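You operate a simulated robot arm through the tools that you are given. There is no shell and no other tool. Be economical: measure what you need, move in short steps, check, and stop when the job is done.

You run a simulated two-armed robot. Do the job below in one go: nothing can be reset, and whatever is moved stays where it is left.

TASK
Put the white cup on the steel bench top away on the dryer top. Fetch the steel basket and set it on the free end of the long steel table. Take the yellow probe with a black foot and leave it on the low dark shelf. Take the green plate from the top of the long grey bench and leave it on the hg rack end. Take the grey cup from the free end of the long steel table and put it on the narrow steel table. Fetch the tall green tin and stand it in the right sp box. Put the yellow hanger on the rack side of the long steel table away on the lower foam shelf of the black table. Take the tall white tin and put it on top of the black pan. Pick up the tall blue tin with one hand, pass it to the other hand and put it on the lower foam shelf of the black table. Lift the chest lid open. Do these in any order. Set down upright: white cup, steel basket, grey cup, tall green tin, tall white tin, tall blue tin.

The check looks at the end state, three seconds after you hand in, the way a careful person would. Anything else that was tipped, shoved, dropped, spilled or broken makes it a failure. Lids that push on must go on centred and level and be pressed home; caps that screw on are set level and turned clockwise until they are tight.

THE ROBOT
Two 7-joint arms with two-finger grippers on one trunk, on a base that drives. Base frame: it is fixed to the floor where the robot stands at the start and does not move with it; the origin is under the middle of the robot, x ahead of it, y to its left, z up; the surface under the hand at the start is at about z = 900. Units: mm, rad, N and s.
The left shoulder is at the start at [24, 217, 1080], the right one opposite. With the tool pointing down near the work surface each hand reaches from about 100 to 760 mm from the robot's upright axis, wherever it stands, measured 20 degrees to its own side. Places, roughly: black pan (20x23x8 cm) [-1600, 1900, 900]; box2 (20x20 cm) [-3120, -2100, 560]; chest lid [-1800, 3700, 1000]; dryer top (42x18 cm) [-2220, -3220, 640]; free end of the long steel table [-1600, 1500, 900]; green plate (12x6x2 cm) [-1200, 3600, 900]; grey cup (20x8x9 cm) [-1800, 2000, 900]; low dark shelf [-3000, 3400, 500]; lower foam shelf of the black table [-1500, -700, 600]; narrow steel table [-4900, 900, 900]; rack (29x24 cm) [-4340, 840, 780]; steel basket (16x12x16 cm) [300, 1800, 900]; tall blue tin (8x8x13 cm) [-1400, -4100, 900]; tall green tin (8x8x13 cm) [-1300, 600, 200]; tall white tin (8x8x13 cm) [-2000, 400, 200]; white cup (7x14x8 cm) [800, 100, 900]; yellow hanger (27x9x5 cm) [-1900, 300, 900]; yellow probe with a black foot (4x4x12 cm) [0, 3200, 1000]. Payload 2.2 kg a hand.
Tool frame (each hand has its own): the origin (TCP) lies between the finger pads and is the grasp point; the fingertips stand 19 mm ahead of it; z points along the fingers, y is the line along which they close. Largest opening 116 mm; the body of the gripper starts 70 mm behind the TCP.
Orientation is told as [roll, pitch, yaw] about the base's x, y, z axes, in that order, counted from this pose: with the fingers straight down and closing along the base's y, the tool's x points along the base's -x, its y along +y and its z along -z.

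THE INTERFACE
- The arms move only by the tool play_rows. It takes "left_steps", "right_steps" or both (then of equal length, played together; a hand with none holds still); each is a list of rows, each an object (a shift or turn left out is 0, a gripper value left out holds the last) with "delta_rot": the turn, a rotation vector about the base's x, y, z in units of 90 degrees (1.0 is 90 degrees), a list of three; "slide": the shift along the base's x, y, z in units of 250 mm (1.0 is 250 mm), a list of three; "gripper": the opening, from 0 (shut) to 1 (fully open). In form: [{"delta_rot": [rx, ry, rz], "slide": [tx, ty, tz], "gripper": gripper}, ...]. A call has 1 to 10 rows; each row is the pose to reach, as a shift and turn from the pose commanded when the call began. A call with a number of a shift or a turn outside -1 to 1 is refused whole. Rows are played at 5 a second. More than 50 mm and 0.15 rad between two rows, or a gripper value outside its range, and nothing of the call is played. A pose out of reach is approached as far as the arm can. The call stops where the force on the tool passes 40 N (or 10 N more than at its start, if that is more) or the arm is blocked; 0.2 s more then pass. Each finger halts on what it meets, pressing with about 37 N; the grip force reading is that of the motor and also rises with nothing between the fingers. The clock runs only during rows and for 0.2 s after the last one: add rows that repeat a pose to give the fingers time. The reply holds the time, the measured pose of the TCP, the force on the tool along the base axes, the opening and the grip force, in the units named above and with some noise, with the torque about the TCP (base axes, N m) and any sound that the robot's microphone picked up.
- Cameras (640 x 400 px; columns grow to the right, rows downward): "scene" is now at [136.9, 21.8, 1286.1]; the picture's right is [0.21, -0.98, 0.00], its down [-0.22, -0.05, -0.97] and it looks along [0.95, 0.21, -0.22] (base axes); focal length 260 px, centre (320, 200). "left" rides on the left gripper at [69, 15, -97] in its tool frame; the picture's right is [-0.21, 0.98, 0.00], its down [-0.76, -0.17, -0.63] and it looks along [-0.62, -0.14, 0.77] (tool axes); focal length 251 px, centre (320, 200). "right" rides on the right gripper at [69, -15, -97] in its tool frame; the picture's right is [0.21, 0.98, 0.00], its down [-0.76, 0.17, -0.63] and it looks along [-0.62, 0.14, 0.77] (tool axes); focal length 251 px, centre (320, 200). There is no depth. A picture from a camera that has moved, and an enlarged one, comes with that camera's place and axes in the base frame and with its lens.
- capture(camera): a new picture of that camera. The clock stands still meanwhile.
- slide_trunk(by): slides the trunk up (or, below 0, down) by that many mm; the arms and the scene camera ride with it, the base frame stays. It gives what a move gives, with no picture.
- drive_base(legs): drives the robot by 1 to 6 legs, each [ahead, left, turn to the left] in mm, mm and rad, along the robot's own axes; the way and the turn of a leg run together, so that a leg with both is an arc; at most 1500 mm and 3.142 rad a leg. The arms and the cameras ride along, it lands a little off, and it stops where it bumps. It gives what a move gives.
- head_to(pan, tilt): turns the head with the scene camera to pan (to the left, within 1.396 rad either way) and tilt (down, from -0.506 to 1.204), counted from straight ahead of the robot. It gives what a move gives.
- close_up(camera, box): a new picture of the part [left, top, right, bottom] of that camera's present view, enlarged. The clock stands still meanwhile.
- hand_in(): hands the job in; it is judged then, once.

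Go step by step. Nothing tells you exact positions but the pictures and the camera data: compare them with the known pose of the tool, close in by small moves and look again before you grip or let go. The budget is 525 turns and 318 pictures, counting those below and the enlarged ones. Unless the task says otherwise, let go and move clear before handing in.

The tools are called after "Request:" as name(argument=value, ...) on one line, values as JSON. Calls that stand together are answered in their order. play_rows: Moves the arms, as the interface text tells. Its arguments: {"type":"object","properties":{"left_steps":{"type":"array"},"right_steps":{"type":"array"}},"required":[]} The other tools are called the same way: slide_trunk (by) slides the trunk up or down; drive_base (legs) drives the base; head_to (pan, tilt) turns the head that bears the scene camera; capture (camera) takes a picture; close_up (camera, box) takes an enlarged picture of a part of a camera's view; hand_in () hands the job in.

At the start:

```text
t: 0.0
left_tcp_pos: [548.0, 368.4, 1195.1]
left_tcp_rot: [-0.001, 0.002, -0.001]
left_contact_force: [-0.2, -0.4, -0.2]
left_torque: [-0.02, -0.03, 0.0]
left_width: 115.7
left_gripper_force: 0.0
right_tcp_pos: [504.2, -164.9, 1103.3]
right_tcp_rot: [-0.002, 0.003, -0.001]
right_contact_force: [0.9, 0.8, 0.2]
right_torque: [-0.04, 0.0, 0.0]
right_width: 116.2
right_gripper_force: 0.0
trunk travel left (down, up): [-225.0, 265.0]
robot x, y, heading: [0.1, -0.7, -0.003]
head pan, tilt: [0.213, 0.222]
```

scene: 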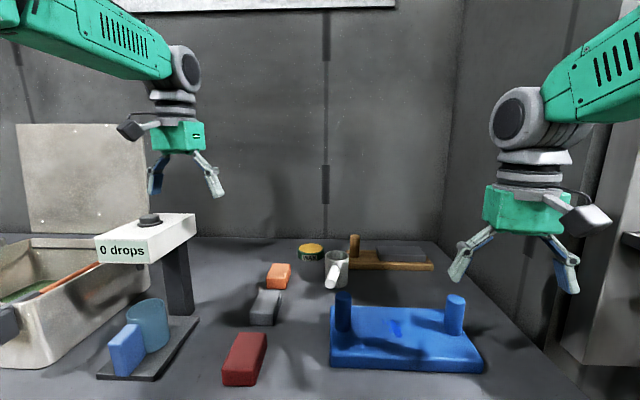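
right: 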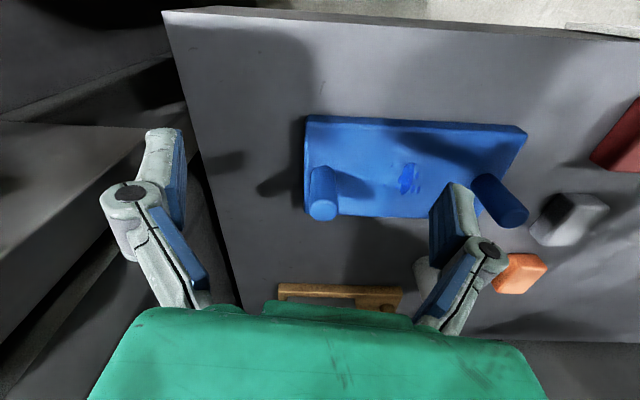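
left: 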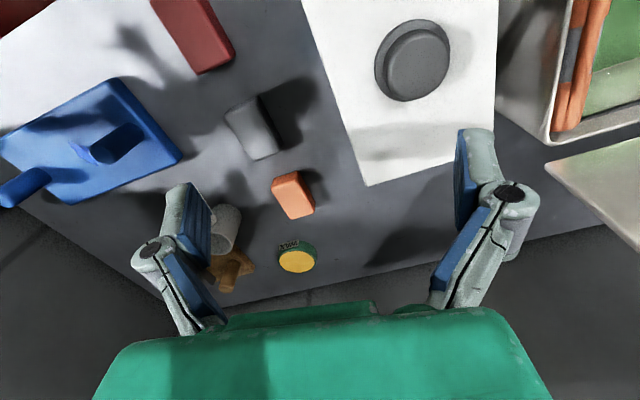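

I see the bench with the white cup near [800, 115], its handle pointing towards me. I look closer at it first.

Request:
close_up(camera="scene", box=[240, 220, 440, 345])

Request:
close_up(camera="left", box=[160, 150, 360, 275])

```text
3.20 times, centred on (340, 282) of scene
camera zoom: at [136.9, 21.8, 1286.1], right [0.21, -0.98, 0.0], down [-0.22, -0.05, -0.97], along [0.95, 0.21, -0.22], focal length 830 px, centre (256, -64)
```

zoom: 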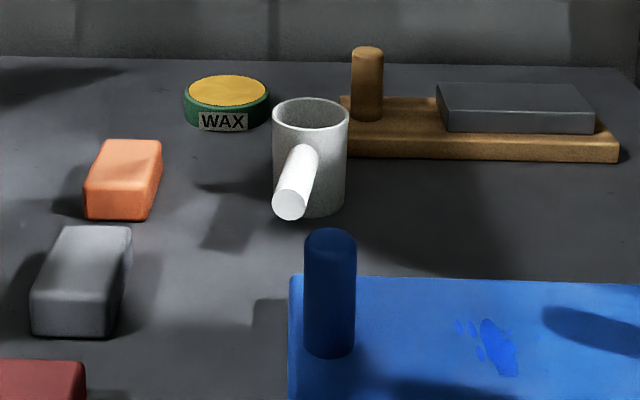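

```text
3.20 times, centred on (260, 212) of left
camera zoom: at [479.3, 383.9, 1290.9], right [0.21, 0.98, 0.0], down [0.76, -0.17, 0.63], along [0.62, -0.14, -0.78], focal length 805 px, centre (512, 160)
```

zoom: 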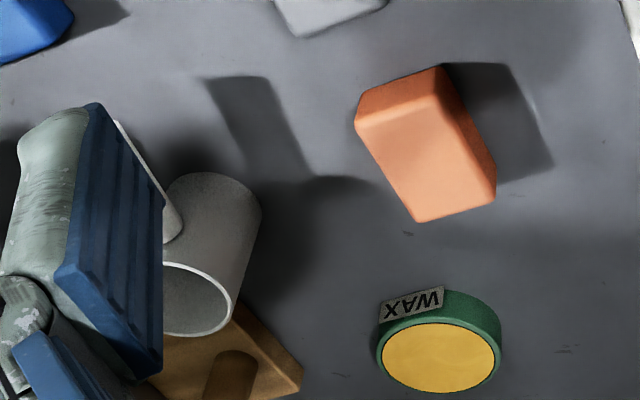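

The cup stands at about [788, 117] with its stick handle towards me. I drive ahead a little so that the left hand can reach it from above.

Request:
drive_base(legs=[[120, 0, 0]])

```text
t: 1.2
left_tcp_pos: [663.9, 368.0, 1196.1]
left_tcp_rot: [-0.002, -0.002, 0.0]
left_contact_force: [0.6, 0.7, 0.3]
left_torque: [0.02, 0.02, -0.01]
left_width: 116.2
left_gripper_force: 0.1
right_tcp_pos: [619.6, -164.4, 1103.4]
right_tcp_rot: [0.0, -0.001, 0.0]
right_contact_force: [-0.8, -0.2, -0.6]
right_torque: [-0.06, 0.0, 0.0]
right_width: 115.8
right_gripper_force: 0.0
trunk travel left (down, up): [-225.0, 265.0]
robot x, y, heading: [120.7, -2.3, 0.003]
head pan, tilt: [0.213, 0.222]
```

Drove cleanly. Now the left hand goes above the cup.

Request:
play_rows(left_steps=[{"slide": [0.07, -0.165, -0.06], "gripper": 1}, {"slide": [0.14, -0.33, -0.12]}, {"slide": [0.21, -0.5, -0.18]}, {"slide": [0.28, -0.66, -0.24]}, {"slide": [0.35, -0.83, -0.3]}, {"slide": [0.42, -1, -0.36]}, {"slide": [0.42, -1, -0.36]}])

Request:
capture(camera="left")

Request:
capture(camera="scene")

```text
t: 2.8
left_tcp_pos: [767.0, 114.3, 1108.5]
left_tcp_rot: [0.002, -0.005, 0.001]
left_contact_force: [0.6, -0.3, -0.3]
left_torque: [-0.02, 0.0, 0.02]
left_width: 116.0
left_gripper_force: 0.0
right_tcp_pos: [616.0, -166.0, 1106.8]
right_tcp_rot: [0.001, -0.005, -0.001]
right_contact_force: [0.5, -0.8, 0.0]
right_torque: [0.02, -0.02, -0.02]
right_width: 116.1
right_gripper_force: 0.0
trunk travel left (down, up): [-225.0, 265.0]
robot x, y, heading: [117.9, -2.8, -0.004]
head pan, tilt: [0.213, 0.222]
```

```text
312 pictures are left
camera left: at [697.5, 129.7, 1205.8], right [0.21, 0.98, 0.0], down [0.75, -0.17, 0.64], along [0.62, -0.13, -0.77], focal length 251 px, centre (320, 200)
```

left: 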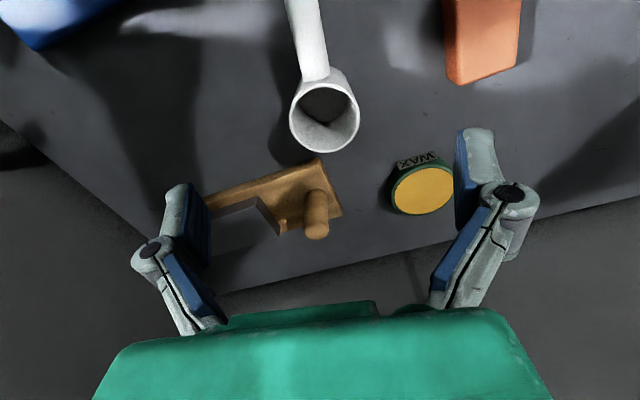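

```text
311 pictures are left
camera scene: at [256.1, 18.8, 1286.2], right [0.21, -0.98, 0.0], down [-0.22, -0.04, -0.97], along [0.95, 0.21, -0.22], focal length 260 px, centre (320, 200)
```

scene: 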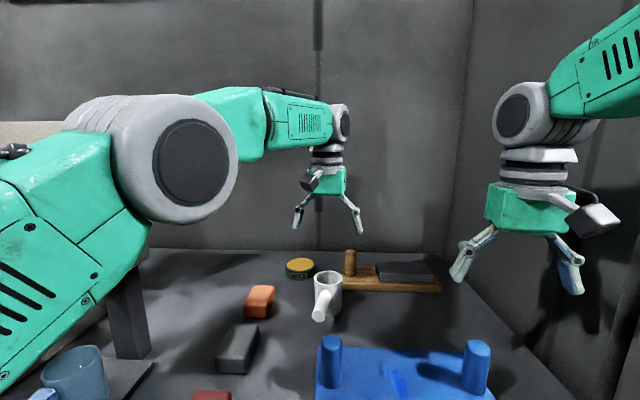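

I need a closer look at the cup in the left camera.

Request:
close_up(camera="left", box=[240, 40, 400, 140])

```text
4.00 times, centred on (320, 90) of left
camera zoom: at [697.5, 129.7, 1205.8], right [0.21, 0.98, 0.0], down [0.75, -0.17, 0.64], along [0.62, -0.13, -0.77], focal length 1006 px, centre (320, 640)
```

zoom: 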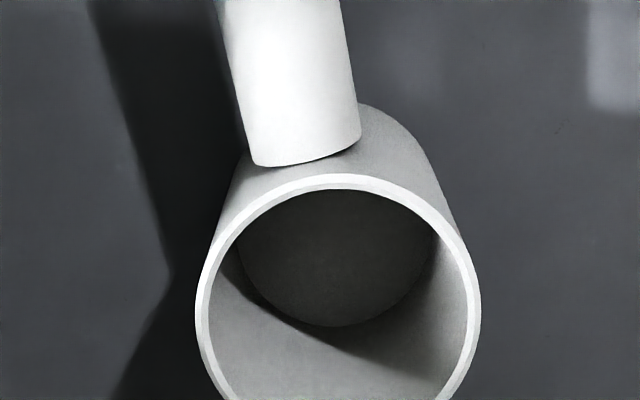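

The rim centre is at [784, 117] and the body about 66 mm wide. I go down round it and close.

Request:
play_rows(left_steps=[{"slide": [0.068, 0.011, -0.05]}, {"slide": [0.068, 0.011, -0.2]}, {"slide": [0.068, 0.011, -0.36]}, {"slide": [0.068, 0.011, -0.52]}, {"slide": [0.068, 0.011, -0.64]}, {"slide": [0.068, 0.011, -0.64]}])

Request:
capture(camera="left")

```text
t: 4.2
left_tcp_pos: [783.0, 120.2, 947.5]
left_tcp_rot: [0.0, -0.005, 0.001]
left_contact_force: [-0.1, -0.4, -0.2]
left_torque: [0.02, -0.02, -0.02]
left_width: 115.9
left_gripper_force: 0.0
right_tcp_pos: [617.4, -164.8, 1105.8]
right_tcp_rot: [0.002, -0.003, 0.0]
right_contact_force: [0.7, 0.3, -0.3]
right_torque: [0.02, -0.01, 0.0]
right_width: 115.9
right_gripper_force: 0.0
trunk travel left (down, up): [-225.0, 265.0]
robot x, y, heading: [119.3, 0.2, 0.003]
head pan, tilt: [0.213, 0.222]
```

```text
309 pictures are left
camera left: at [714.2, 134.5, 1044.0], right [0.21, 0.98, 0.0], down [0.75, -0.17, 0.64], along [0.62, -0.13, -0.77], focal length 251 px, centre (320, 200)
```

left: 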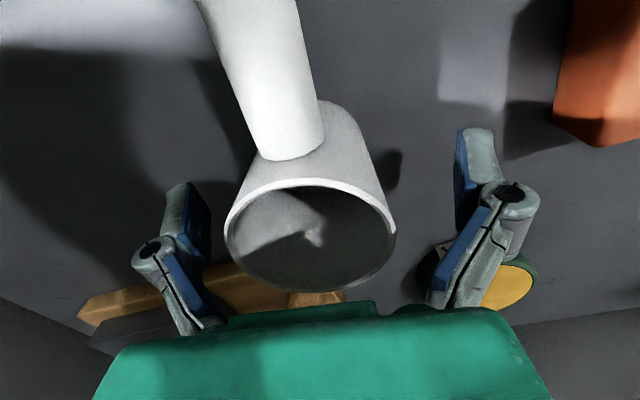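

The cup stands between the fingers. I close and lift a little.

Request:
play_rows(left_steps=[{"gripper": 0}, {"gripper": 0}, {"gripper": 0}, {"gripper": 0}, {"slide": [0, 0, 0.1]}, {"slide": [0, 0, 0.25]}, {"slide": [0, 0, 0.42]}, {"slide": [0, 0, 0.6]}, {"slide": [0, 0, 0.8]}, {"slide": [0, 0, 0.95]}])

Request:
capture(camera="left")

```text
t: 6.4
left_tcp_pos: [757.1, 127.6, 1170.8]
left_tcp_rot: [0.003, -0.003, -0.001]
left_contact_force: [0.7, 0.3, -1.1]
left_torque: [-0.01, 0.03, 0.02]
left_width: 63.9
left_gripper_force: 37.1
left hand out of reach, approached as far as the arm can: row 9, 10
right_tcp_pos: [616.1, -165.0, 1106.4]
right_tcp_rot: [0.001, -0.006, 0.0]
right_contact_force: [-0.8, 0.5, 0.3]
right_torque: [0.01, -0.01, 0.01]
right_width: 116.0
right_gripper_force: 0.1
trunk travel left (down, up): [-225.0, 265.0]
robot x, y, heading: [119.3, 1.0, -0.003]
head pan, tilt: [0.213, 0.222]
```

```text
308 pictures are left
camera left: at [689.3, 142.4, 1266.9], right [0.21, 0.98, 0.0], down [0.76, -0.17, 0.63], along [0.62, -0.13, -0.77], focal length 251 px, centre (320, 200)
```

left: 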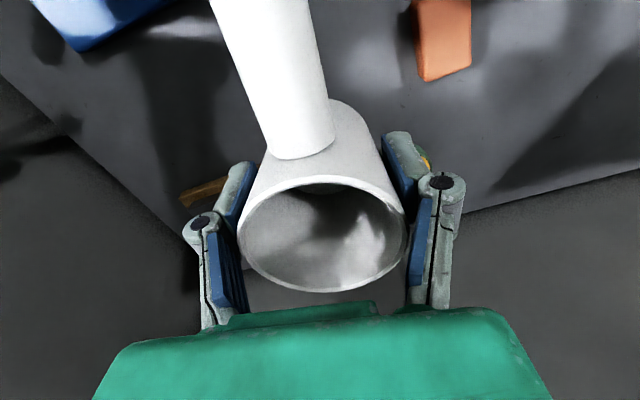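

The cup is held (64 mm). I draw the hand in and back away from the bench, then look around.

Request:
play_rows(left_steps=[{"slide": [-0.18, 0, 0.0]}, {"slide": [-0.36, 0.04, 0.0]}, {"slide": [-0.54, 0.08, 0]}, {"slide": [-0.72, 0.12, 0]}, {"slide": [-0.9, 0.16, 0]}, {"slide": [-1, 0.2, 0]}], right_steps=[{"slide": [-0.1, 0, 0.1]}, {"slide": [-0.2, 0, 0.2]}, {"slide": [-0.3, 0, 0.25]}, {"slide": [-0.4, 0, 0.25]}, {"slide": [-0.5, 0, 0.25]}, {"slide": [-0.6, 0, 0.25]}])

Request:
head_to(pan=1.39, tilt=0.3)

Request:
capture(camera="scene")

Request:
head_to(pan=-1.39, tilt=0.3)

Request:
capture(camera="scene")

```text
t: 7.8
left_tcp_pos: [506.3, 183.4, 1169.7]
left_tcp_rot: [-0.004, -0.007, 0.002]
left_contact_force: [-0.8, 0.3, -0.9]
left_torque: [-0.02, -0.04, 0.02]
left_width: 63.9
left_gripper_force: 37.3
right_tcp_pos: [466.5, -160.7, 1169.8]
right_tcp_rot: [-0.004, -0.007, 0.0]
right_contact_force: [-0.5, 1.1, -0.9]
right_torque: [-0.01, 0.0, 0.01]
right_width: 116.3
right_gripper_force: 0.1
trunk travel left (down, up): [-225.0, 265.0]
robot x, y, heading: [118.4, 2.9, -0.001]
head pan, tilt: [0.213, 0.222]
```

```text
t: 9.2
left_tcp_pos: [507.3, 175.4, 1169.7]
left_tcp_rot: [0.001, -0.003, -0.001]
left_contact_force: [-0.7, -0.5, -0.9]
left_torque: [-0.01, -0.01, 0.0]
left_width: 63.9
left_gripper_force: 37.0
right_tcp_pos: [468.4, -167.6, 1168.4]
right_tcp_rot: [0.003, -0.004, -0.001]
right_contact_force: [0.1, 0.0, 1.1]
right_torque: [0.01, -0.02, 0.0]
right_width: 116.0
right_gripper_force: 0.1
trunk travel left (down, up): [-225.0, 265.0]
robot x, y, heading: [115.6, -0.6, -0.001]
head pan, tilt: [1.389, 0.3]
```

```text
307 pictures are left
camera scene: at [180.3, 89.9, 1279.2], right [0.98, -0.18, 0.0], down [-0.06, -0.29, -0.96], along [0.17, 0.94, -0.29], focal length 260 px, centre (320, 200)
```

scene: 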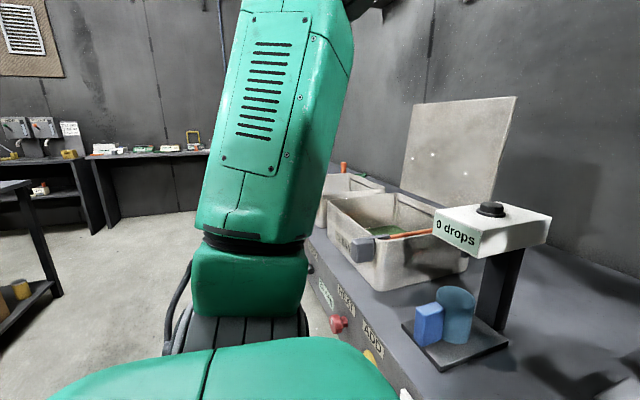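

```text
t: 11.7
left_tcp_pos: [508.2, 179.1, 1169.8]
left_tcp_rot: [0.0, -0.003, -0.001]
left_contact_force: [0.2, -0.1, -1.3]
left_torque: [0.03, -0.03, 0.01]
left_width: 64.2
left_gripper_force: 37.1
right_tcp_pos: [468.3, -166.3, 1168.9]
right_tcp_rot: [-0.001, -0.004, 0.001]
right_contact_force: [0.0, -0.2, -0.8]
right_torque: [0.02, 0.0, 0.04]
right_width: 116.1
right_gripper_force: 0.1
trunk travel left (down, up): [-225.0, 265.0]
robot x, y, heading: [120.7, -1.5, 0.001]
head pan, tilt: [-1.389, 0.3]
```

```text
306 pictures are left
camera scene: at [180.4, -91.3, 1279.0], right [-0.98, -0.18, 0.0], down [-0.06, 0.29, -0.96], along [0.17, -0.94, -0.3], focal length 260 px, centre (320, 200)
```

scene: 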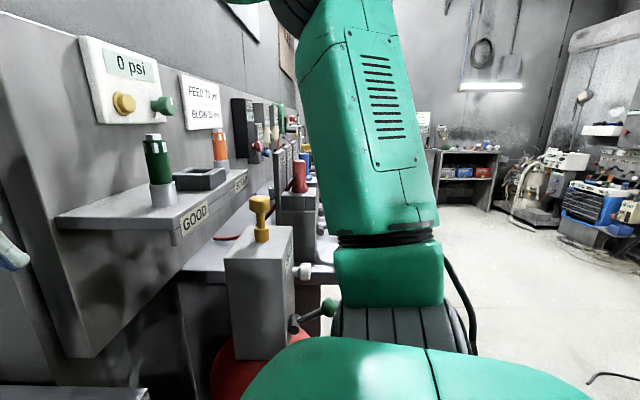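

The wall bench with trays runs to the left (+y), and a long table stands behind on that side. I back away and turn left to find the basket.

Request:
drive_base(legs=[[-500, 0, 0], [0, 0, 1.571]])

Request:
head_to(pan=-0.2, tilt=0.25)

Request:
capture(camera="scene")

Request:
head_to(pan=1.0, tilt=0.25)

Request:
capture(camera="scene")

```text
t: 18.4
left_tcp_pos: [-556.6, 390.7, 1168.9]
left_tcp_rot: [0.0, -0.004, 1.569]
left_contact_force: [0.2, -0.8, -1.0]
left_torque: [-0.02, 0.01, 0.0]
left_width: 63.8
left_gripper_force: 36.9
right_tcp_pos: [-213.0, 348.3, 1168.3]
right_tcp_rot: [-0.001, -0.003, 1.569]
right_contact_force: [-0.5, -0.6, -0.7]
right_torque: [0.0, 0.01, -0.04]
right_width: 116.0
right_gripper_force: 0.1
trunk travel left (down, up): [-225.0, 265.0]
robot x, y, heading: [-381.3, 2.7, 1.572]
head pan, tilt: [-1.389, 0.3]
```

```text
t: 19.8
left_tcp_pos: [-555.3, 388.1, 1169.4]
left_tcp_rot: [0.001, -0.004, 1.57]
left_contact_force: [-0.5, -0.7, -1.3]
left_torque: [-0.02, -0.02, -0.01]
left_width: 63.8
left_gripper_force: 36.8
right_tcp_pos: [-213.2, 347.1, 1169.8]
right_tcp_rot: [-0.001, -0.005, 1.569]
right_contact_force: [0.6, 0.2, 0.2]
right_torque: [-0.02, -0.04, -0.02]
right_width: 116.0
right_gripper_force: 0.1
trunk travel left (down, up): [-225.0, 265.0]
robot x, y, heading: [-379.5, 6.5, 1.571]
head pan, tilt: [-0.201, 0.25]
```

```text
305 pictures are left
camera scene: at [-357.6, 134.3, 1283.6], right [0.98, -0.2, 0.0], down [-0.05, -0.24, -0.97], along [0.2, 0.95, -0.25], focal length 260 px, centre (320, 200)
```

scene: 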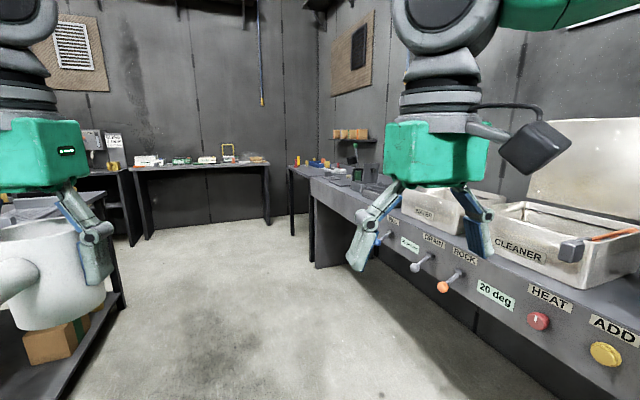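

```text
t: 21.2
left_tcp_pos: [-556.6, 389.4, 1170.6]
left_tcp_rot: [-0.001, -0.006, 1.569]
left_contact_force: [0.4, 0.0, -0.3]
left_torque: [-0.02, 0.0, -0.01]
left_width: 64.0
left_gripper_force: 37.1
right_tcp_pos: [-213.2, 345.8, 1168.9]
right_tcp_rot: [0.0, -0.006, 1.569]
right_contact_force: [0.6, 0.0, 0.0]
right_torque: [-0.01, 0.01, 0.03]
right_width: 116.2
right_gripper_force: 0.2
trunk travel left (down, up): [-225.0, 265.0]
robot x, y, heading: [-377.5, -1.2, 1.567]
head pan, tilt: [1.0, 0.25]
```

```text
304 pictures are left
camera scene: at [-455.0, 93.5, 1283.7], right [0.54, 0.84, 0.0], down [0.21, -0.14, -0.97], along [-0.81, 0.53, -0.25], focal length 260 px, centre (320, 200)
```

scene: 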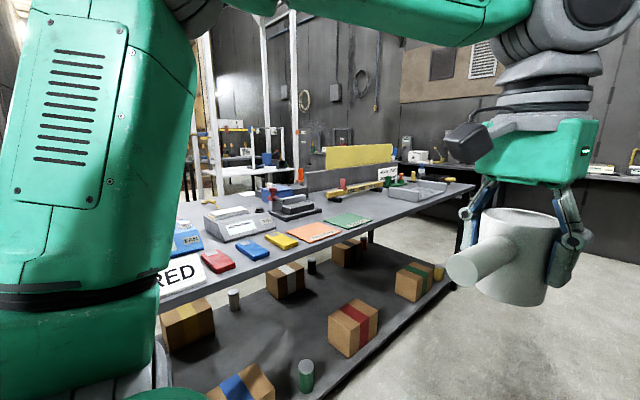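

The long steel table with the tins on its lower shelf is to the left; the basket should be ahead on the right, at the far end of the wall bench. I drive ahead along the aisle.

Request:
drive_base(legs=[[1100, 0, 0]])

Request:
head_to(pan=-0.75, tilt=0.35)

Request:
capture(camera="scene")

```text
t: 26.8
left_tcp_pos: [-552.2, 1474.9, 1169.9]
left_tcp_rot: [0.0, -0.005, 1.566]
left_contact_force: [0.5, -0.3, -0.9]
left_torque: [0.01, 0.04, -0.01]
left_width: 63.8
left_gripper_force: 36.9
right_tcp_pos: [-207.6, 1433.3, 1169.1]
right_tcp_rot: [-0.001, -0.004, 1.566]
right_contact_force: [-0.5, 0.3, 0.4]
right_torque: [0.0, 0.02, -0.01]
right_width: 115.7
right_gripper_force: 0.0
trunk travel left (down, up): [-225.0, 265.0]
robot x, y, heading: [-372.8, 1085.1, 1.566]
head pan, tilt: [1.0, 0.25]
```

```text
t: 28.6
left_tcp_pos: [-550.1, 1473.9, 1171.6]
left_tcp_rot: [0.0, -0.007, 1.567]
left_contact_force: [0.4, 0.8, -1.2]
left_torque: [0.02, 0.02, 0.0]
left_width: 63.6
left_gripper_force: 37.2
right_tcp_pos: [-208.0, 1431.4, 1170.2]
right_tcp_rot: [0.0, -0.008, 1.566]
right_contact_force: [-0.3, -0.3, -0.8]
right_torque: [0.01, -0.01, 0.04]
right_width: 116.3
right_gripper_force: 0.1
trunk travel left (down, up): [-225.0, 265.0]
robot x, y, heading: [-374.5, 1085.0, 1.563]
head pan, tilt: [-0.75, 0.351]
```

```text
303 pictures are left
camera scene: at [-308.6, 1197.2, 1274.2], right [0.73, -0.69, 0.0], down [-0.24, -0.25, -0.94], along [0.64, 0.68, -0.35], focal length 260 px, centre (320, 200)
```

scene: 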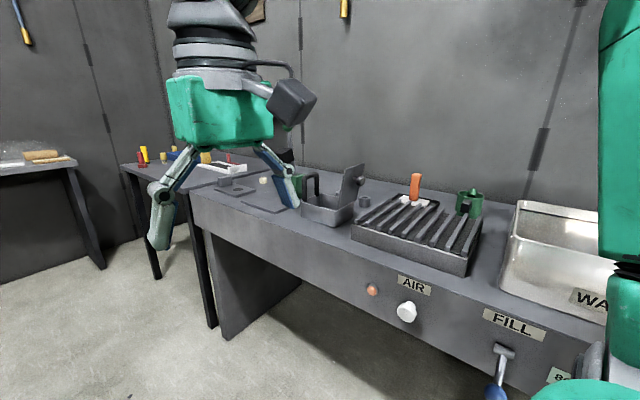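

Request:
close_up(camera="scene", box=[220, 140, 420, 265])

```text
3.20 times, centred on (320, 202) of scene
camera zoom: at [-308.6, 1197.2, 1274.2], right [0.73, -0.69, 0.0], down [-0.24, -0.25, -0.94], along [0.64, 0.68, -0.35], focal length 830 px, centre (320, 192)
```

zoom: 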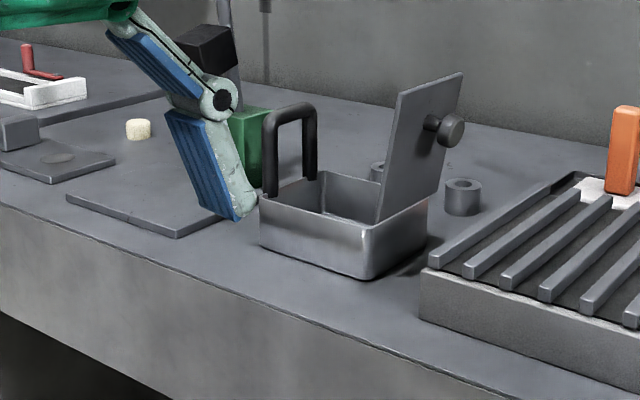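

The basket stands around [290, 1780] with a black U handle on its far side and a plate on the near side. I drive beside it and face the bench.

Request:
drive_base(legs=[[820, 0, 0], [0, 0, -1.566]])

Request:
head_to(pan=-0.2, tilt=0.45)

Request:
capture(camera="scene")

Request:
capture(camera="right")

```text
t: 36.7
left_tcp_pos: [12.5, 2079.2, 1170.0]
left_tcp_rot: [0.001, -0.007, 0.003]
left_contact_force: [0.4, -1.4, -1.4]
left_torque: [0.05, 0.01, 0.0]
left_width: 63.9
left_gripper_force: 37.2
right_tcp_pos: [-26.7, 1736.8, 1169.9]
right_tcp_rot: [0.0, -0.008, 0.001]
right_contact_force: [-0.3, 0.5, -0.3]
right_torque: [0.0, -0.02, 0.04]
right_width: 115.9
right_gripper_force: 0.0
trunk travel left (down, up): [-225.0, 265.0]
robot x, y, heading: [-372.2, 1902.1, 0.01]
head pan, tilt: [-0.75, 0.351]
```

```text
t: 37.7
left_tcp_pos: [11.5, 2079.5, 1171.4]
left_tcp_rot: [0.0, -0.009, 0.002]
left_contact_force: [0.0, -0.2, -1.2]
left_torque: [0.03, 0.0, 0.02]
left_width: 63.8
left_gripper_force: 36.7
right_tcp_pos: [-29.4, 1736.3, 1170.9]
right_tcp_rot: [0.0, -0.008, 0.001]
right_contact_force: [-0.1, -0.2, -0.4]
right_torque: [0.03, -0.01, 0.0]
right_width: 116.4
right_gripper_force: 0.0
trunk travel left (down, up): [-225.0, 265.0]
robot x, y, heading: [-369.8, 1901.3, -0.002]
head pan, tilt: [-0.201, 0.45]
```

```text
301 pictures are left
camera scene: at [-237.8, 1883.9, 1264.9], right [-0.2, -0.98, 0.0], down [-0.43, 0.09, -0.9], along [0.88, -0.18, -0.44], focal length 260 px, centre (320, 200)
```

scene: 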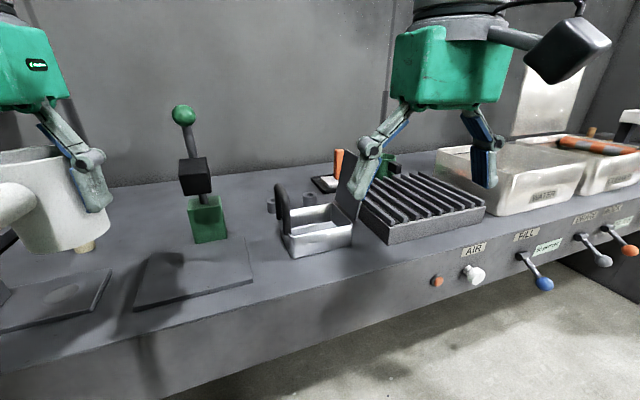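

```text
300 pictures are left
camera right: at [-97.3, 1722.0, 1266.3], right [-0.22, 0.98, 0.0], down [0.75, 0.17, 0.64], along [0.62, 0.14, -0.77], focal length 251 px, centre (320, 200)
```

right: 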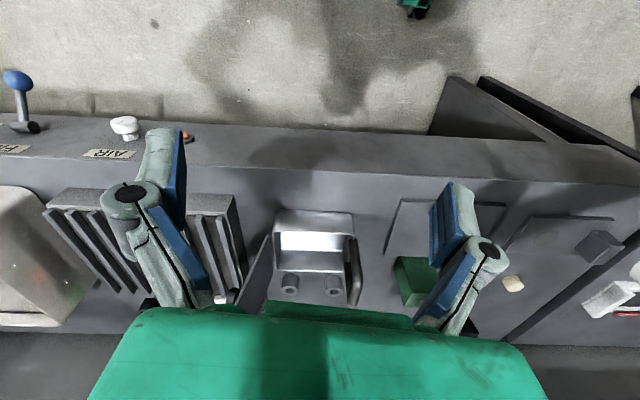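

I see the basket near [290, 1790] and a tall green lever left of it. I go closer and put the right hand's camera above the basket.

Request:
drive_base(legs=[[110, 0, 0]])

Request:
play_rows(right_steps=[{"slide": [0.15, 0.0, 0]}, {"slide": [0.3, 0.0, 0]}, {"slide": [0.45, 0.05, 0]}, {"slide": [0.6, 0.1, 0]}, {"slide": [0.6, 0.2, 0]}, {"slide": [0.6, 0.2, 0]}])

Request:
capture(camera="right")

Request:
close_up(camera="scene", box=[220, 120, 420, 245])

```text
t: 38.9
left_tcp_pos: [122.8, 2080.6, 1171.9]
left_tcp_rot: [-0.001, -0.006, 0.002]
left_contact_force: [0.0, 1.0, -0.9]
left_torque: [0.02, 0.01, -0.01]
left_width: 63.7
left_gripper_force: 37.2
right_tcp_pos: [82.3, 1737.2, 1170.0]
right_tcp_rot: [-0.002, -0.006, 0.002]
right_contact_force: [-0.6, -0.5, -0.2]
right_torque: [0.01, -0.02, 0.01]
right_width: 116.0
right_gripper_force: 0.1
trunk travel left (down, up): [-225.0, 265.0]
robot x, y, heading: [-261.6, 1901.9, 0.002]
head pan, tilt: [-0.201, 0.45]
```

```text
t: 40.3
left_tcp_pos: [121.7, 2082.0, 1170.8]
left_tcp_rot: [0.0, -0.011, 0.004]
left_contact_force: [-0.3, 0.3, -1.8]
left_torque: [0.02, 0.01, 0.03]
left_width: 63.8
left_gripper_force: 37.6
right_tcp_pos: [229.9, 1788.1, 1170.8]
right_tcp_rot: [0.0, -0.009, 0.003]
right_contact_force: [-0.3, 1.8, -0.5]
right_torque: [0.04, 0.0, 0.04]
right_width: 116.1
right_gripper_force: 0.0
trunk travel left (down, up): [-225.0, 265.0]
robot x, y, heading: [-262.9, 1899.2, -0.002]
head pan, tilt: [-0.201, 0.45]
```

```text
299 pictures are left
camera right: at [161.2, 1773.7, 1266.6], right [-0.22, 0.98, 0.0], down [0.75, 0.17, 0.64], along [0.62, 0.14, -0.77], focal length 251 px, centre (320, 200)
```

right: 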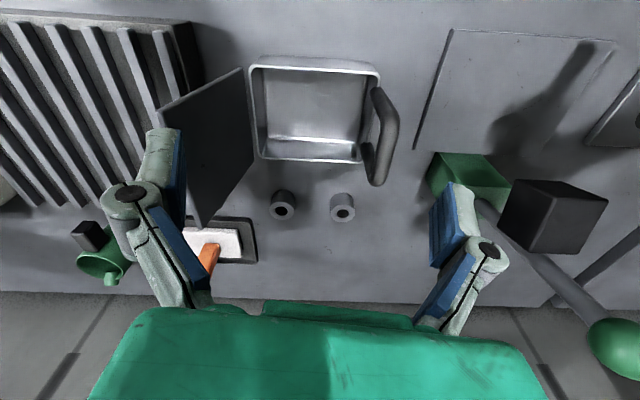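

```text
3.20 times, centred on (320, 182) of scene
camera zoom: at [-127.1, 1886.1, 1264.9], right [-0.2, -0.98, 0.0], down [-0.43, 0.08, -0.9], along [0.88, -0.18, -0.44], focal length 830 px, centre (320, 256)
```

zoom: 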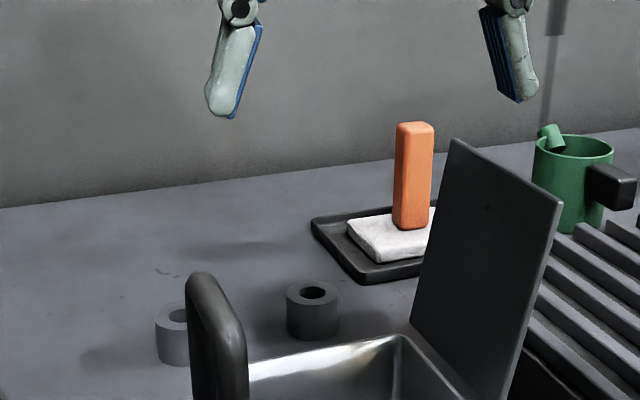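

Request:
close_up(camera="right", box=[240, 40, 432, 160])

Request:
close_up(camera="scene", box=[240, 180, 400, 280])

```text
3.33 times, centred on (336, 100) of right
camera zoom: at [161.2, 1773.7, 1266.6], right [-0.22, 0.98, 0.0], down [0.75, 0.17, 0.64], along [0.62, 0.14, -0.77], focal length 838 px, centre (267, 533)
```

zoom: 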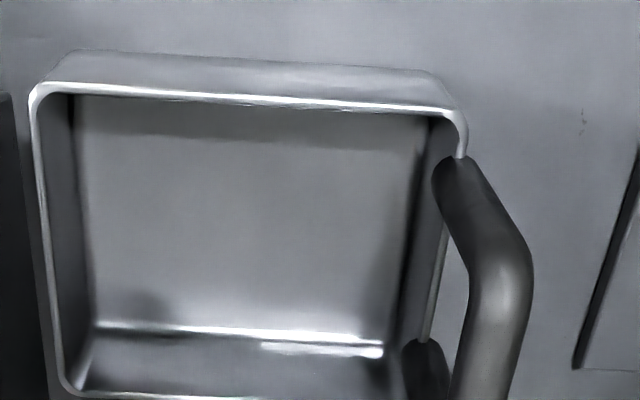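

```text
4.00 times, centred on (320, 230) of scene
camera zoom: at [-127.1, 1886.1, 1264.9], right [-0.2, -0.98, 0.0], down [-0.43, 0.08, -0.9], along [0.88, -0.18, -0.44], focal length 1038 px, centre (320, 80)
```

zoom: 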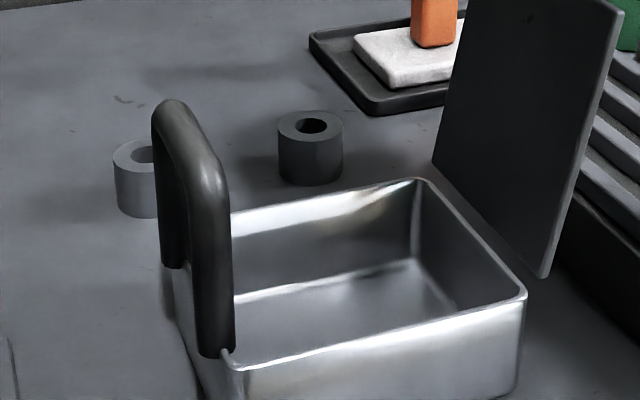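

The basket is a box with an open lid, turned about 0.2 rad, rim at z 964; the U handle's bar centre is near [258, 1866, 1048]. I bring the right hand over the bar, turned to match, and check.

Request:
play_rows(right_steps=[{"slide": [0.05, 0.15, 0], "delta_rot": [0, 0, 0.06]}, {"slide": [0.104, 0.316, 0], "delta_rot": [0, 0, 0.127]}, {"slide": [0.104, 0.316, -0.1], "delta_rot": [0, 0, 0.127]}, {"slide": [0.104, 0.316, -0.2], "delta_rot": [0, 0, 0.127]}, {"slide": [0.104, 0.316, -0.2], "delta_rot": [0, 0, 0.127]}])

Request:
capture(camera="right")

Request:
close_up(camera="scene", box=[200, 120, 392, 240])

```text
t: 41.5
left_tcp_pos: [119.3, 2077.7, 1172.0]
left_tcp_rot: [0.002, -0.008, 0.003]
left_contact_force: [0.2, 0.2, -0.8]
left_torque: [0.0, 0.01, -0.01]
left_width: 64.0
left_gripper_force: 37.0
right_tcp_pos: [256.1, 1864.1, 1119.9]
right_tcp_rot: [0.001, -0.008, 0.202]
right_contact_force: [-0.1, -1.0, -0.4]
right_torque: [0.05, -0.02, 0.01]
right_width: 116.0
right_gripper_force: 0.1
trunk travel left (down, up): [-225.0, 265.0]
robot x, y, heading: [-259.5, 1898.5, 0.005]
head pan, tilt: [-0.201, 0.45]
```

```text
295 pictures are left
camera right: at [191.7, 1836.0, 1216.3], right [-0.41, 0.91, 0.0], down [0.7, 0.31, 0.64], along [0.58, 0.26, -0.77], focal length 251 px, centre (320, 200)
```

right: 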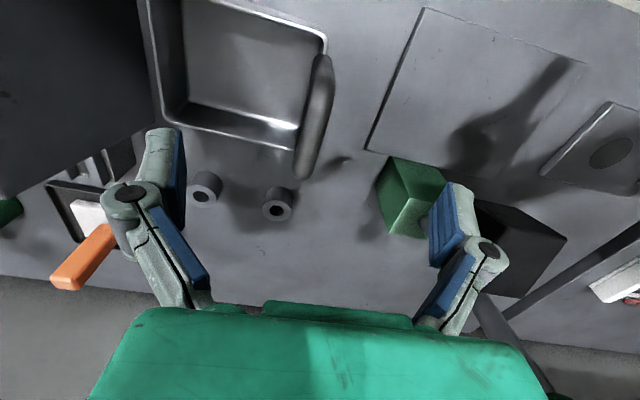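

```text
3.33 times, centred on (296, 180) of scene
camera zoom: at [-126.8, 1882.4, 1264.8], right [-0.2, -0.98, 0.0], down [-0.43, 0.09, -0.9], along [0.88, -0.18, -0.44], focal length 865 px, centre (400, 267)
```

zoom: 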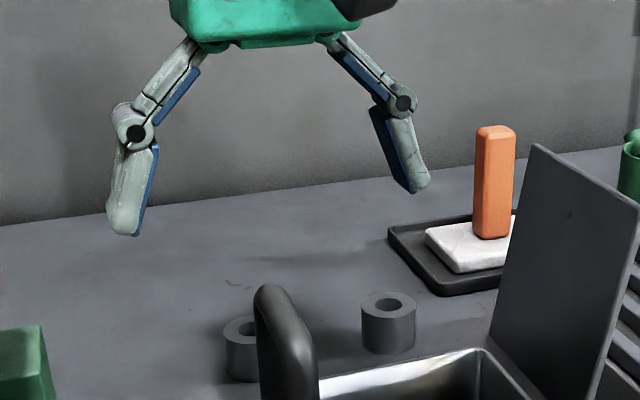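

The bar lies under the fingers, within a few mm. I go down and close on it.

Request:
play_rows(right_steps=[{"slide": [0.004, -0.012, -0.1], "delta_rot": [0, 0, 0.02]}, {"slide": [0.004, -0.012, -0.2], "delta_rot": [0, 0, 0.02]}, {"slide": [0.004, -0.012, -0.31], "delta_rot": [0, 0, 0.02]}, {"slide": [0.004, -0.012, -0.31], "delta_rot": [0, 0, 0.02], "gripper": 0}, {"slide": [0.004, -0.012, -0.31], "delta_rot": [0, 0, 0.02], "gripper": 0}, {"slide": [0.004, -0.012, -0.31], "delta_rot": [0, 0, 0.02], "gripper": 0}, {"slide": [0.004, -0.012, -0.31], "delta_rot": [0, 0, 0.02], "gripper": 0}, {"slide": [0.004, -0.012, -0.31], "delta_rot": [0, 0, 0.02], "gripper": 0}])

Request:
close_up(camera="scene", box=[200, 120, 392, 240])

```text
t: 43.3
left_tcp_pos: [119.6, 2081.9, 1171.2]
left_tcp_rot: [-0.001, -0.01, 0.001]
left_contact_force: [0.0, 0.0, -1.0]
left_torque: [0.0, -0.04, -0.01]
left_width: 63.9
left_gripper_force: 37.7
right_tcp_pos: [256.1, 1864.5, 1043.2]
right_tcp_rot: [-0.001, -0.008, 0.233]
right_contact_force: [-0.8, 0.5, -0.6]
right_torque: [0.04, -0.04, -0.03]
right_width: 10.8
right_gripper_force: 37.0
trunk travel left (down, up): [-225.0, 265.0]
robot x, y, heading: [-263.4, 1903.5, 0.005]
head pan, tilt: [-0.201, 0.45]
```

```text
3.33 times, centred on (296, 180) of scene
camera zoom: at [-126.8, 1886.4, 1264.8], right [-0.2, -0.98, 0.0], down [-0.43, 0.08, -0.9], along [0.88, -0.18, -0.44], focal length 865 px, centre (400, 267)
```

zoom: 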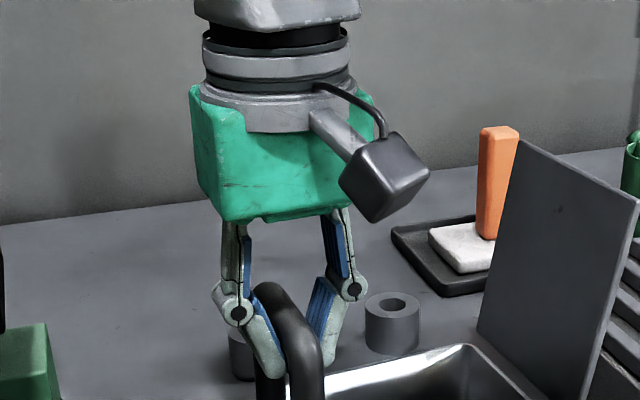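

The bar (11 mm) is gripped. I lift a little and see whether the basket hangs level.

Request:
play_rows(right_steps=[{"slide": [0, 0, 0.04]}, {"slide": [0, 0, 0.08]}, {"slide": [0, 0, 0.12]}, {"slide": [0, 0, 0.12]}, {"slide": [0, 0, 0.12]}])

Request:
capture(camera="scene")

```text
t: 44.5
left_tcp_pos: [119.8, 2081.9, 1170.8]
left_tcp_rot: [-0.003, -0.009, 0.002]
left_contact_force: [0.3, -0.4, -1.1]
left_torque: [0.0, 0.01, -0.03]
left_width: 63.7
left_gripper_force: 36.9
right_tcp_pos: [257.4, 1863.7, 1073.4]
right_tcp_rot: [-0.001, -0.008, 0.235]
right_contact_force: [-0.7, -1.1, -1.9]
right_torque: [0.01, -0.01, 0.0]
right_width: 9.0
right_gripper_force: 35.9
trunk travel left (down, up): [-225.0, 265.0]
robot x, y, heading: [-260.5, 1903.1, 0.004]
head pan, tilt: [-0.201, 0.45]
```

```text
292 pictures are left
camera scene: at [-126.6, 1885.8, 1264.8], right [-0.2, -0.98, 0.0], down [-0.43, 0.08, -0.9], along [0.88, -0.18, -0.44], focal length 260 px, centre (320, 200)
```

scene: 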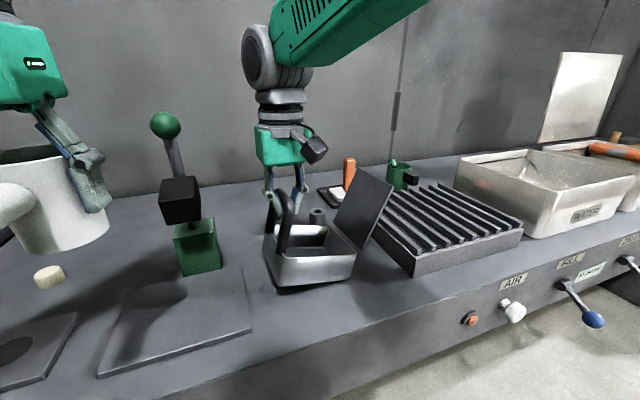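

Request:
close_up(camera="scene", box=[230, 150, 422, 270])

Request:
capture(camera="right")

```text
3.33 times, centred on (326, 210) of scene
camera zoom: at [-126.6, 1885.8, 1264.8], right [-0.2, -0.98, 0.0], down [-0.43, 0.08, -0.9], along [0.88, -0.18, -0.44], focal length 865 px, centre (300, 167)
```

zoom: 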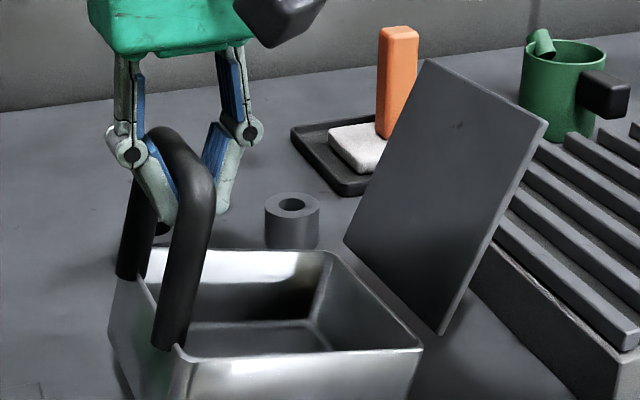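

```text
290 pictures are left
camera right: at [194.0, 1833.8, 1169.1], right [-0.43, 0.9, 0.0], down [0.69, 0.34, 0.64], along [0.58, 0.28, -0.77], focal length 251 px, centre (320, 200)
```

right: 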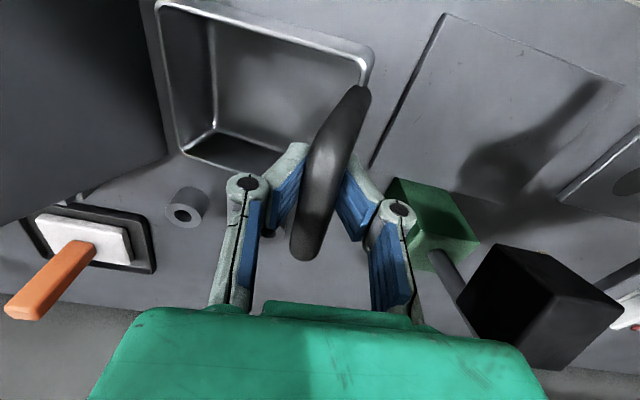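

The fingers seem to hold under the bar, so the basket tilts a little. I set it back, regrip about 13 mm higher and check the width.

Request:
play_rows(right_steps=[{"slide": [0, 0, -0.04]}, {"slide": [0, 0, -0.08]}, {"slide": [0, 0, -0.12]}, {"slide": [0, 0, -0.12], "gripper": 0.4}, {"slide": [0, 0, -0.12], "gripper": 0.4}, {"slide": [0, 0, -0.068]}, {"slide": [0, 0, -0.068], "gripper": 0}, {"slide": [0, 0, -0.068], "gripper": 0}, {"slide": [0, 0, -0.068], "gripper": 0}])

Request:
close_up(camera="scene", box=[230, 150, 422, 270])

```text
t: 46.5
left_tcp_pos: [120.2, 2081.7, 1170.9]
left_tcp_rot: [-0.003, -0.008, 0.001]
left_contact_force: [0.2, 0.4, -0.9]
left_torque: [0.0, -0.04, -0.01]
left_width: 64.2
left_gripper_force: 37.3
right_tcp_pos: [256.1, 1864.5, 1056.5]
right_tcp_rot: [-0.001, -0.009, 0.234]
right_contact_force: [0.9, -0.2, -0.5]
right_torque: [0.05, -0.02, 0.1]
right_width: 18.6
right_gripper_force: 37.4
trunk travel left (down, up): [-225.0, 265.0]
robot x, y, heading: [-262.6, 1901.3, 0.005]
head pan, tilt: [-0.201, 0.45]
```

```text
3.33 times, centred on (326, 210) of scene
camera zoom: at [-126.7, 1886.2, 1264.8], right [-0.2, -0.98, 0.0], down [-0.43, 0.08, -0.9], along [0.88, -0.18, -0.44], focal length 865 px, centre (300, 167)
```

zoom: 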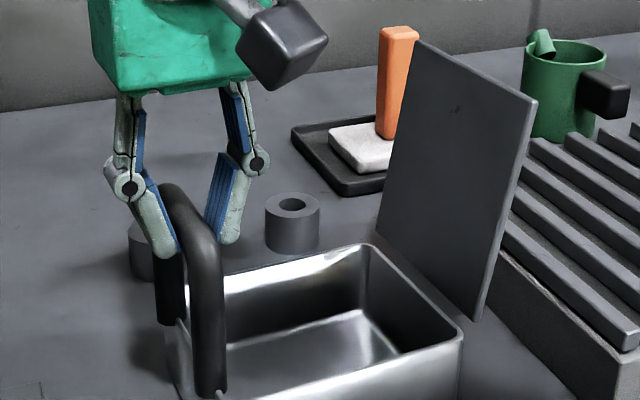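

Width 18.6 mm now, a proper pinch. I lift and look.

Request:
play_rows(right_steps=[{"slide": [0, 0, 0.05]}, {"slide": [0, 0, 0.12]}, {"slide": [0, 0, 0.2]}, {"slide": [0, 0, 0.28]}, {"slide": [0, 0, 0.28]}, {"slide": [0, 0, 0.28]}])

Request:
capture(camera="scene")

```text
t: 47.9
left_tcp_pos: [120.0, 2081.2, 1171.4]
left_tcp_rot: [-0.001, -0.008, 0.001]
left_contact_force: [-0.1, 0.6, -1.6]
left_torque: [0.02, -0.03, -0.01]
left_width: 63.9
left_gripper_force: 37.1
right_tcp_pos: [256.1, 1864.9, 1126.2]
right_tcp_rot: [0.0, -0.008, 0.235]
right_contact_force: [0.2, 0.5, -0.6]
right_torque: [-0.01, 0.0, 0.02]
right_width: 0.1
right_gripper_force: 28.1
trunk travel left (down, up): [-225.0, 265.0]
robot x, y, heading: [-263.1, 1901.1, 0.007]
head pan, tilt: [-0.201, 0.45]
```

```text
288 pictures are left
camera scene: at [-127.3, 1886.0, 1264.9], right [-0.2, -0.98, 0.0], down [-0.43, 0.08, -0.9], along [0.88, -0.18, -0.44], focal length 260 px, centre (320, 200)
```

scene: 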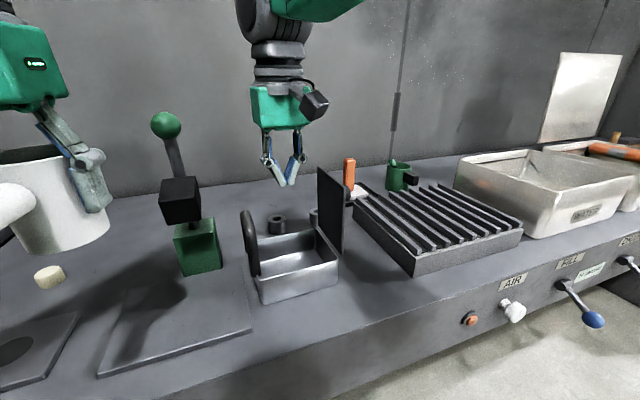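

The bar slipped out; the basket still stands upright. A flat pinch of the near wall will hold better, so I turn the hand a quarter and look from above.

Request:
play_rows(right_steps=[{"slide": [-0.02, -0.05, 0.12], "delta_rot": [0, 0, -0.09], "gripper": 0.6}, {"slide": [-0.04, -0.1, 0.12], "delta_rot": [0, 0, -0.18]}, {"slide": [-0.06, -0.15, 0.12], "delta_rot": [0, 0, -0.27]}, {"slide": [-0.08, -0.2, 0.12], "delta_rot": [0, 0, -0.36]}, {"slide": [-0.09, -0.25, 0.12], "delta_rot": [0, 0, -0.45]}, {"slide": [-0.09, -0.3, 0.12], "delta_rot": [0, 0, -0.54]}, {"slide": [-0.09, -0.35, 0.12], "delta_rot": [0, 0, -0.63]}, {"slide": [-0.09, -0.4, 0.12], "delta_rot": [0, 0, -0.72]}, {"slide": [-0.09, -0.45, 0.12], "delta_rot": [0, 0, -0.81]}, {"slide": [-0.09, -0.45, 0.12], "delta_rot": [0, 0, -0.9]}])

Request:
capture(camera="right")

Request:
close_up(camera="scene", box=[220, 160, 380, 310])

```text
t: 50.1
left_tcp_pos: [120.6, 2080.8, 1171.2]
left_tcp_rot: [-0.001, -0.009, 0.001]
left_contact_force: [0.2, 0.2, -1.2]
left_torque: [0.03, 0.0, 0.0]
left_width: 63.9
left_gripper_force: 37.0
right_tcp_pos: [235.2, 1751.2, 1155.8]
right_tcp_rot: [0.0, -0.012, -1.184]
right_contact_force: [-0.7, 0.0, -0.3]
right_torque: [-0.01, -0.05, 0.0]
right_width: 69.8
right_gripper_force: 0.1
trunk travel left (down, up): [-225.0, 265.0]
robot x, y, heading: [-261.5, 1903.0, 0.002]
head pan, tilt: [-0.201, 0.45]
```

```text
287 pictures are left
camera right: at [195.6, 1811.2, 1251.8], right [0.82, 0.57, 0.0], down [0.44, -0.63, 0.64], along [0.36, -0.53, -0.77], focal length 251 px, centre (320, 200)
```

right: 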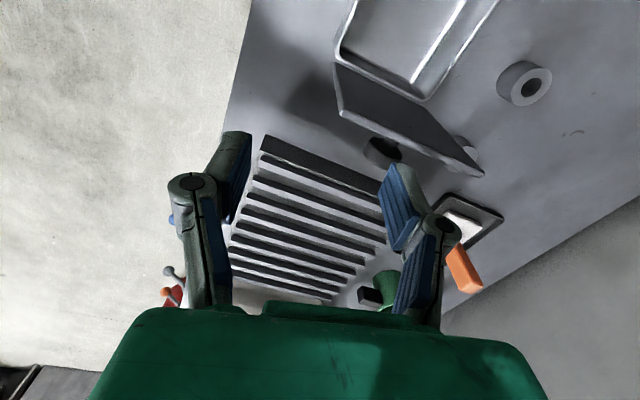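

```text
2.67 times, centred on (300, 235) of scene
camera zoom: at [-127.2, 1885.8, 1264.9], right [-0.2, -0.98, 0.0], down [-0.43, 0.08, -0.9], along [0.88, -0.18, -0.44], focal length 692 px, centre (373, 107)
```

zoom: 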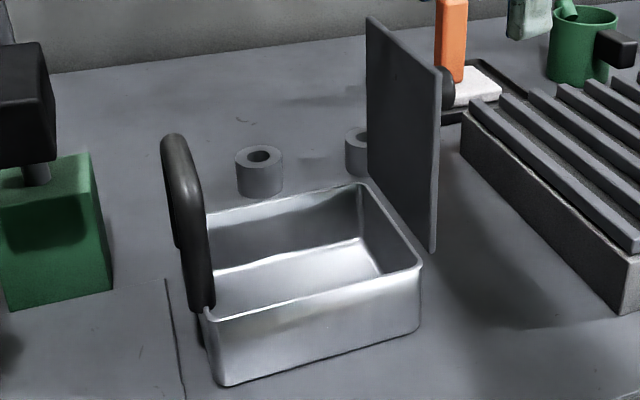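

The basket slid about 70 mm to +y and turned; its near wall now runs from [211, 1919] to [228, 1780]. I bring the hand over that wall and check before pinching.

Request:
play_rows(right_steps=[{"slide": [-0.02, 0.15, 0], "delta_rot": [0, 0, -0.085]}, {"slide": [-0.05, 0.308, 0], "delta_rot": [0, 0, -0.169]}, {"slide": [-0.05, 0.308, -0.19], "delta_rot": [0, 0, -0.169]}, {"slide": [-0.05, 0.308, -0.38], "delta_rot": [0, 0, -0.169]}, {"slide": [-0.05, 0.308, -0.38], "delta_rot": [0, 0, -0.169]}])

Request:
close_up(camera="scene", box=[190, 120, 414, 260])

Request:
capture(camera="right")

```text
t: 51.3
left_tcp_pos: [118.7, 2080.5, 1171.1]
left_tcp_rot: [0.0, -0.008, 0.001]
left_contact_force: [-0.6, 1.5, -0.8]
left_torque: [0.03, 0.01, 0.03]
left_width: 63.7
left_gripper_force: 37.4
right_tcp_pos: [223.4, 1825.5, 1073.6]
right_tcp_rot: [0.019, 0.014, -1.455]
right_contact_force: [-0.1, 0.0, 0.5]
right_torque: [0.0, 0.0, -0.02]
right_width: 69.4
right_gripper_force: 0.0
trunk travel left (down, up): [-225.0, 265.0]
robot x, y, heading: [-262.0, 1902.7, 0.009]
head pan, tilt: [-0.201, 0.45]
```

```text
2.86 times, centred on (302, 190) of scene
camera zoom: at [-127.2, 1893.5, 1260.7], right [-0.11, -0.99, 0.0], down [-0.48, 0.05, -0.88], along [0.87, -0.1, -0.48], focal length 741 px, centre (371, 229)
```

zoom: 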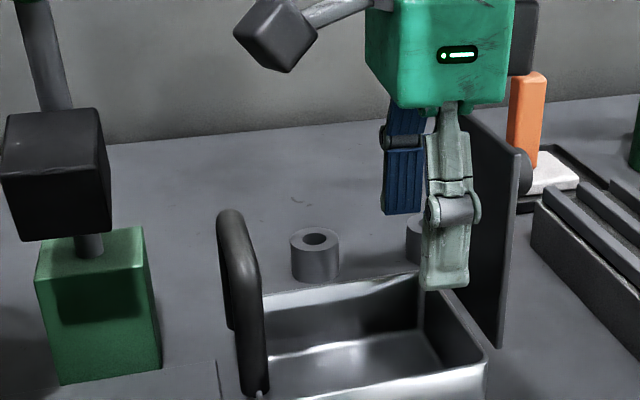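

```text
284 pictures are left
camera right: at [199.4, 1891.7, 1171.2], right [0.94, 0.33, 0.02], down [0.24, -0.74, 0.62], along [0.22, -0.58, -0.78], focal length 251 px, centre (320, 200)
```

right: 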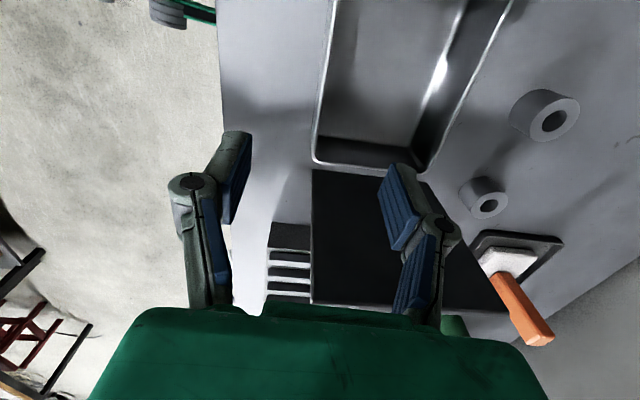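

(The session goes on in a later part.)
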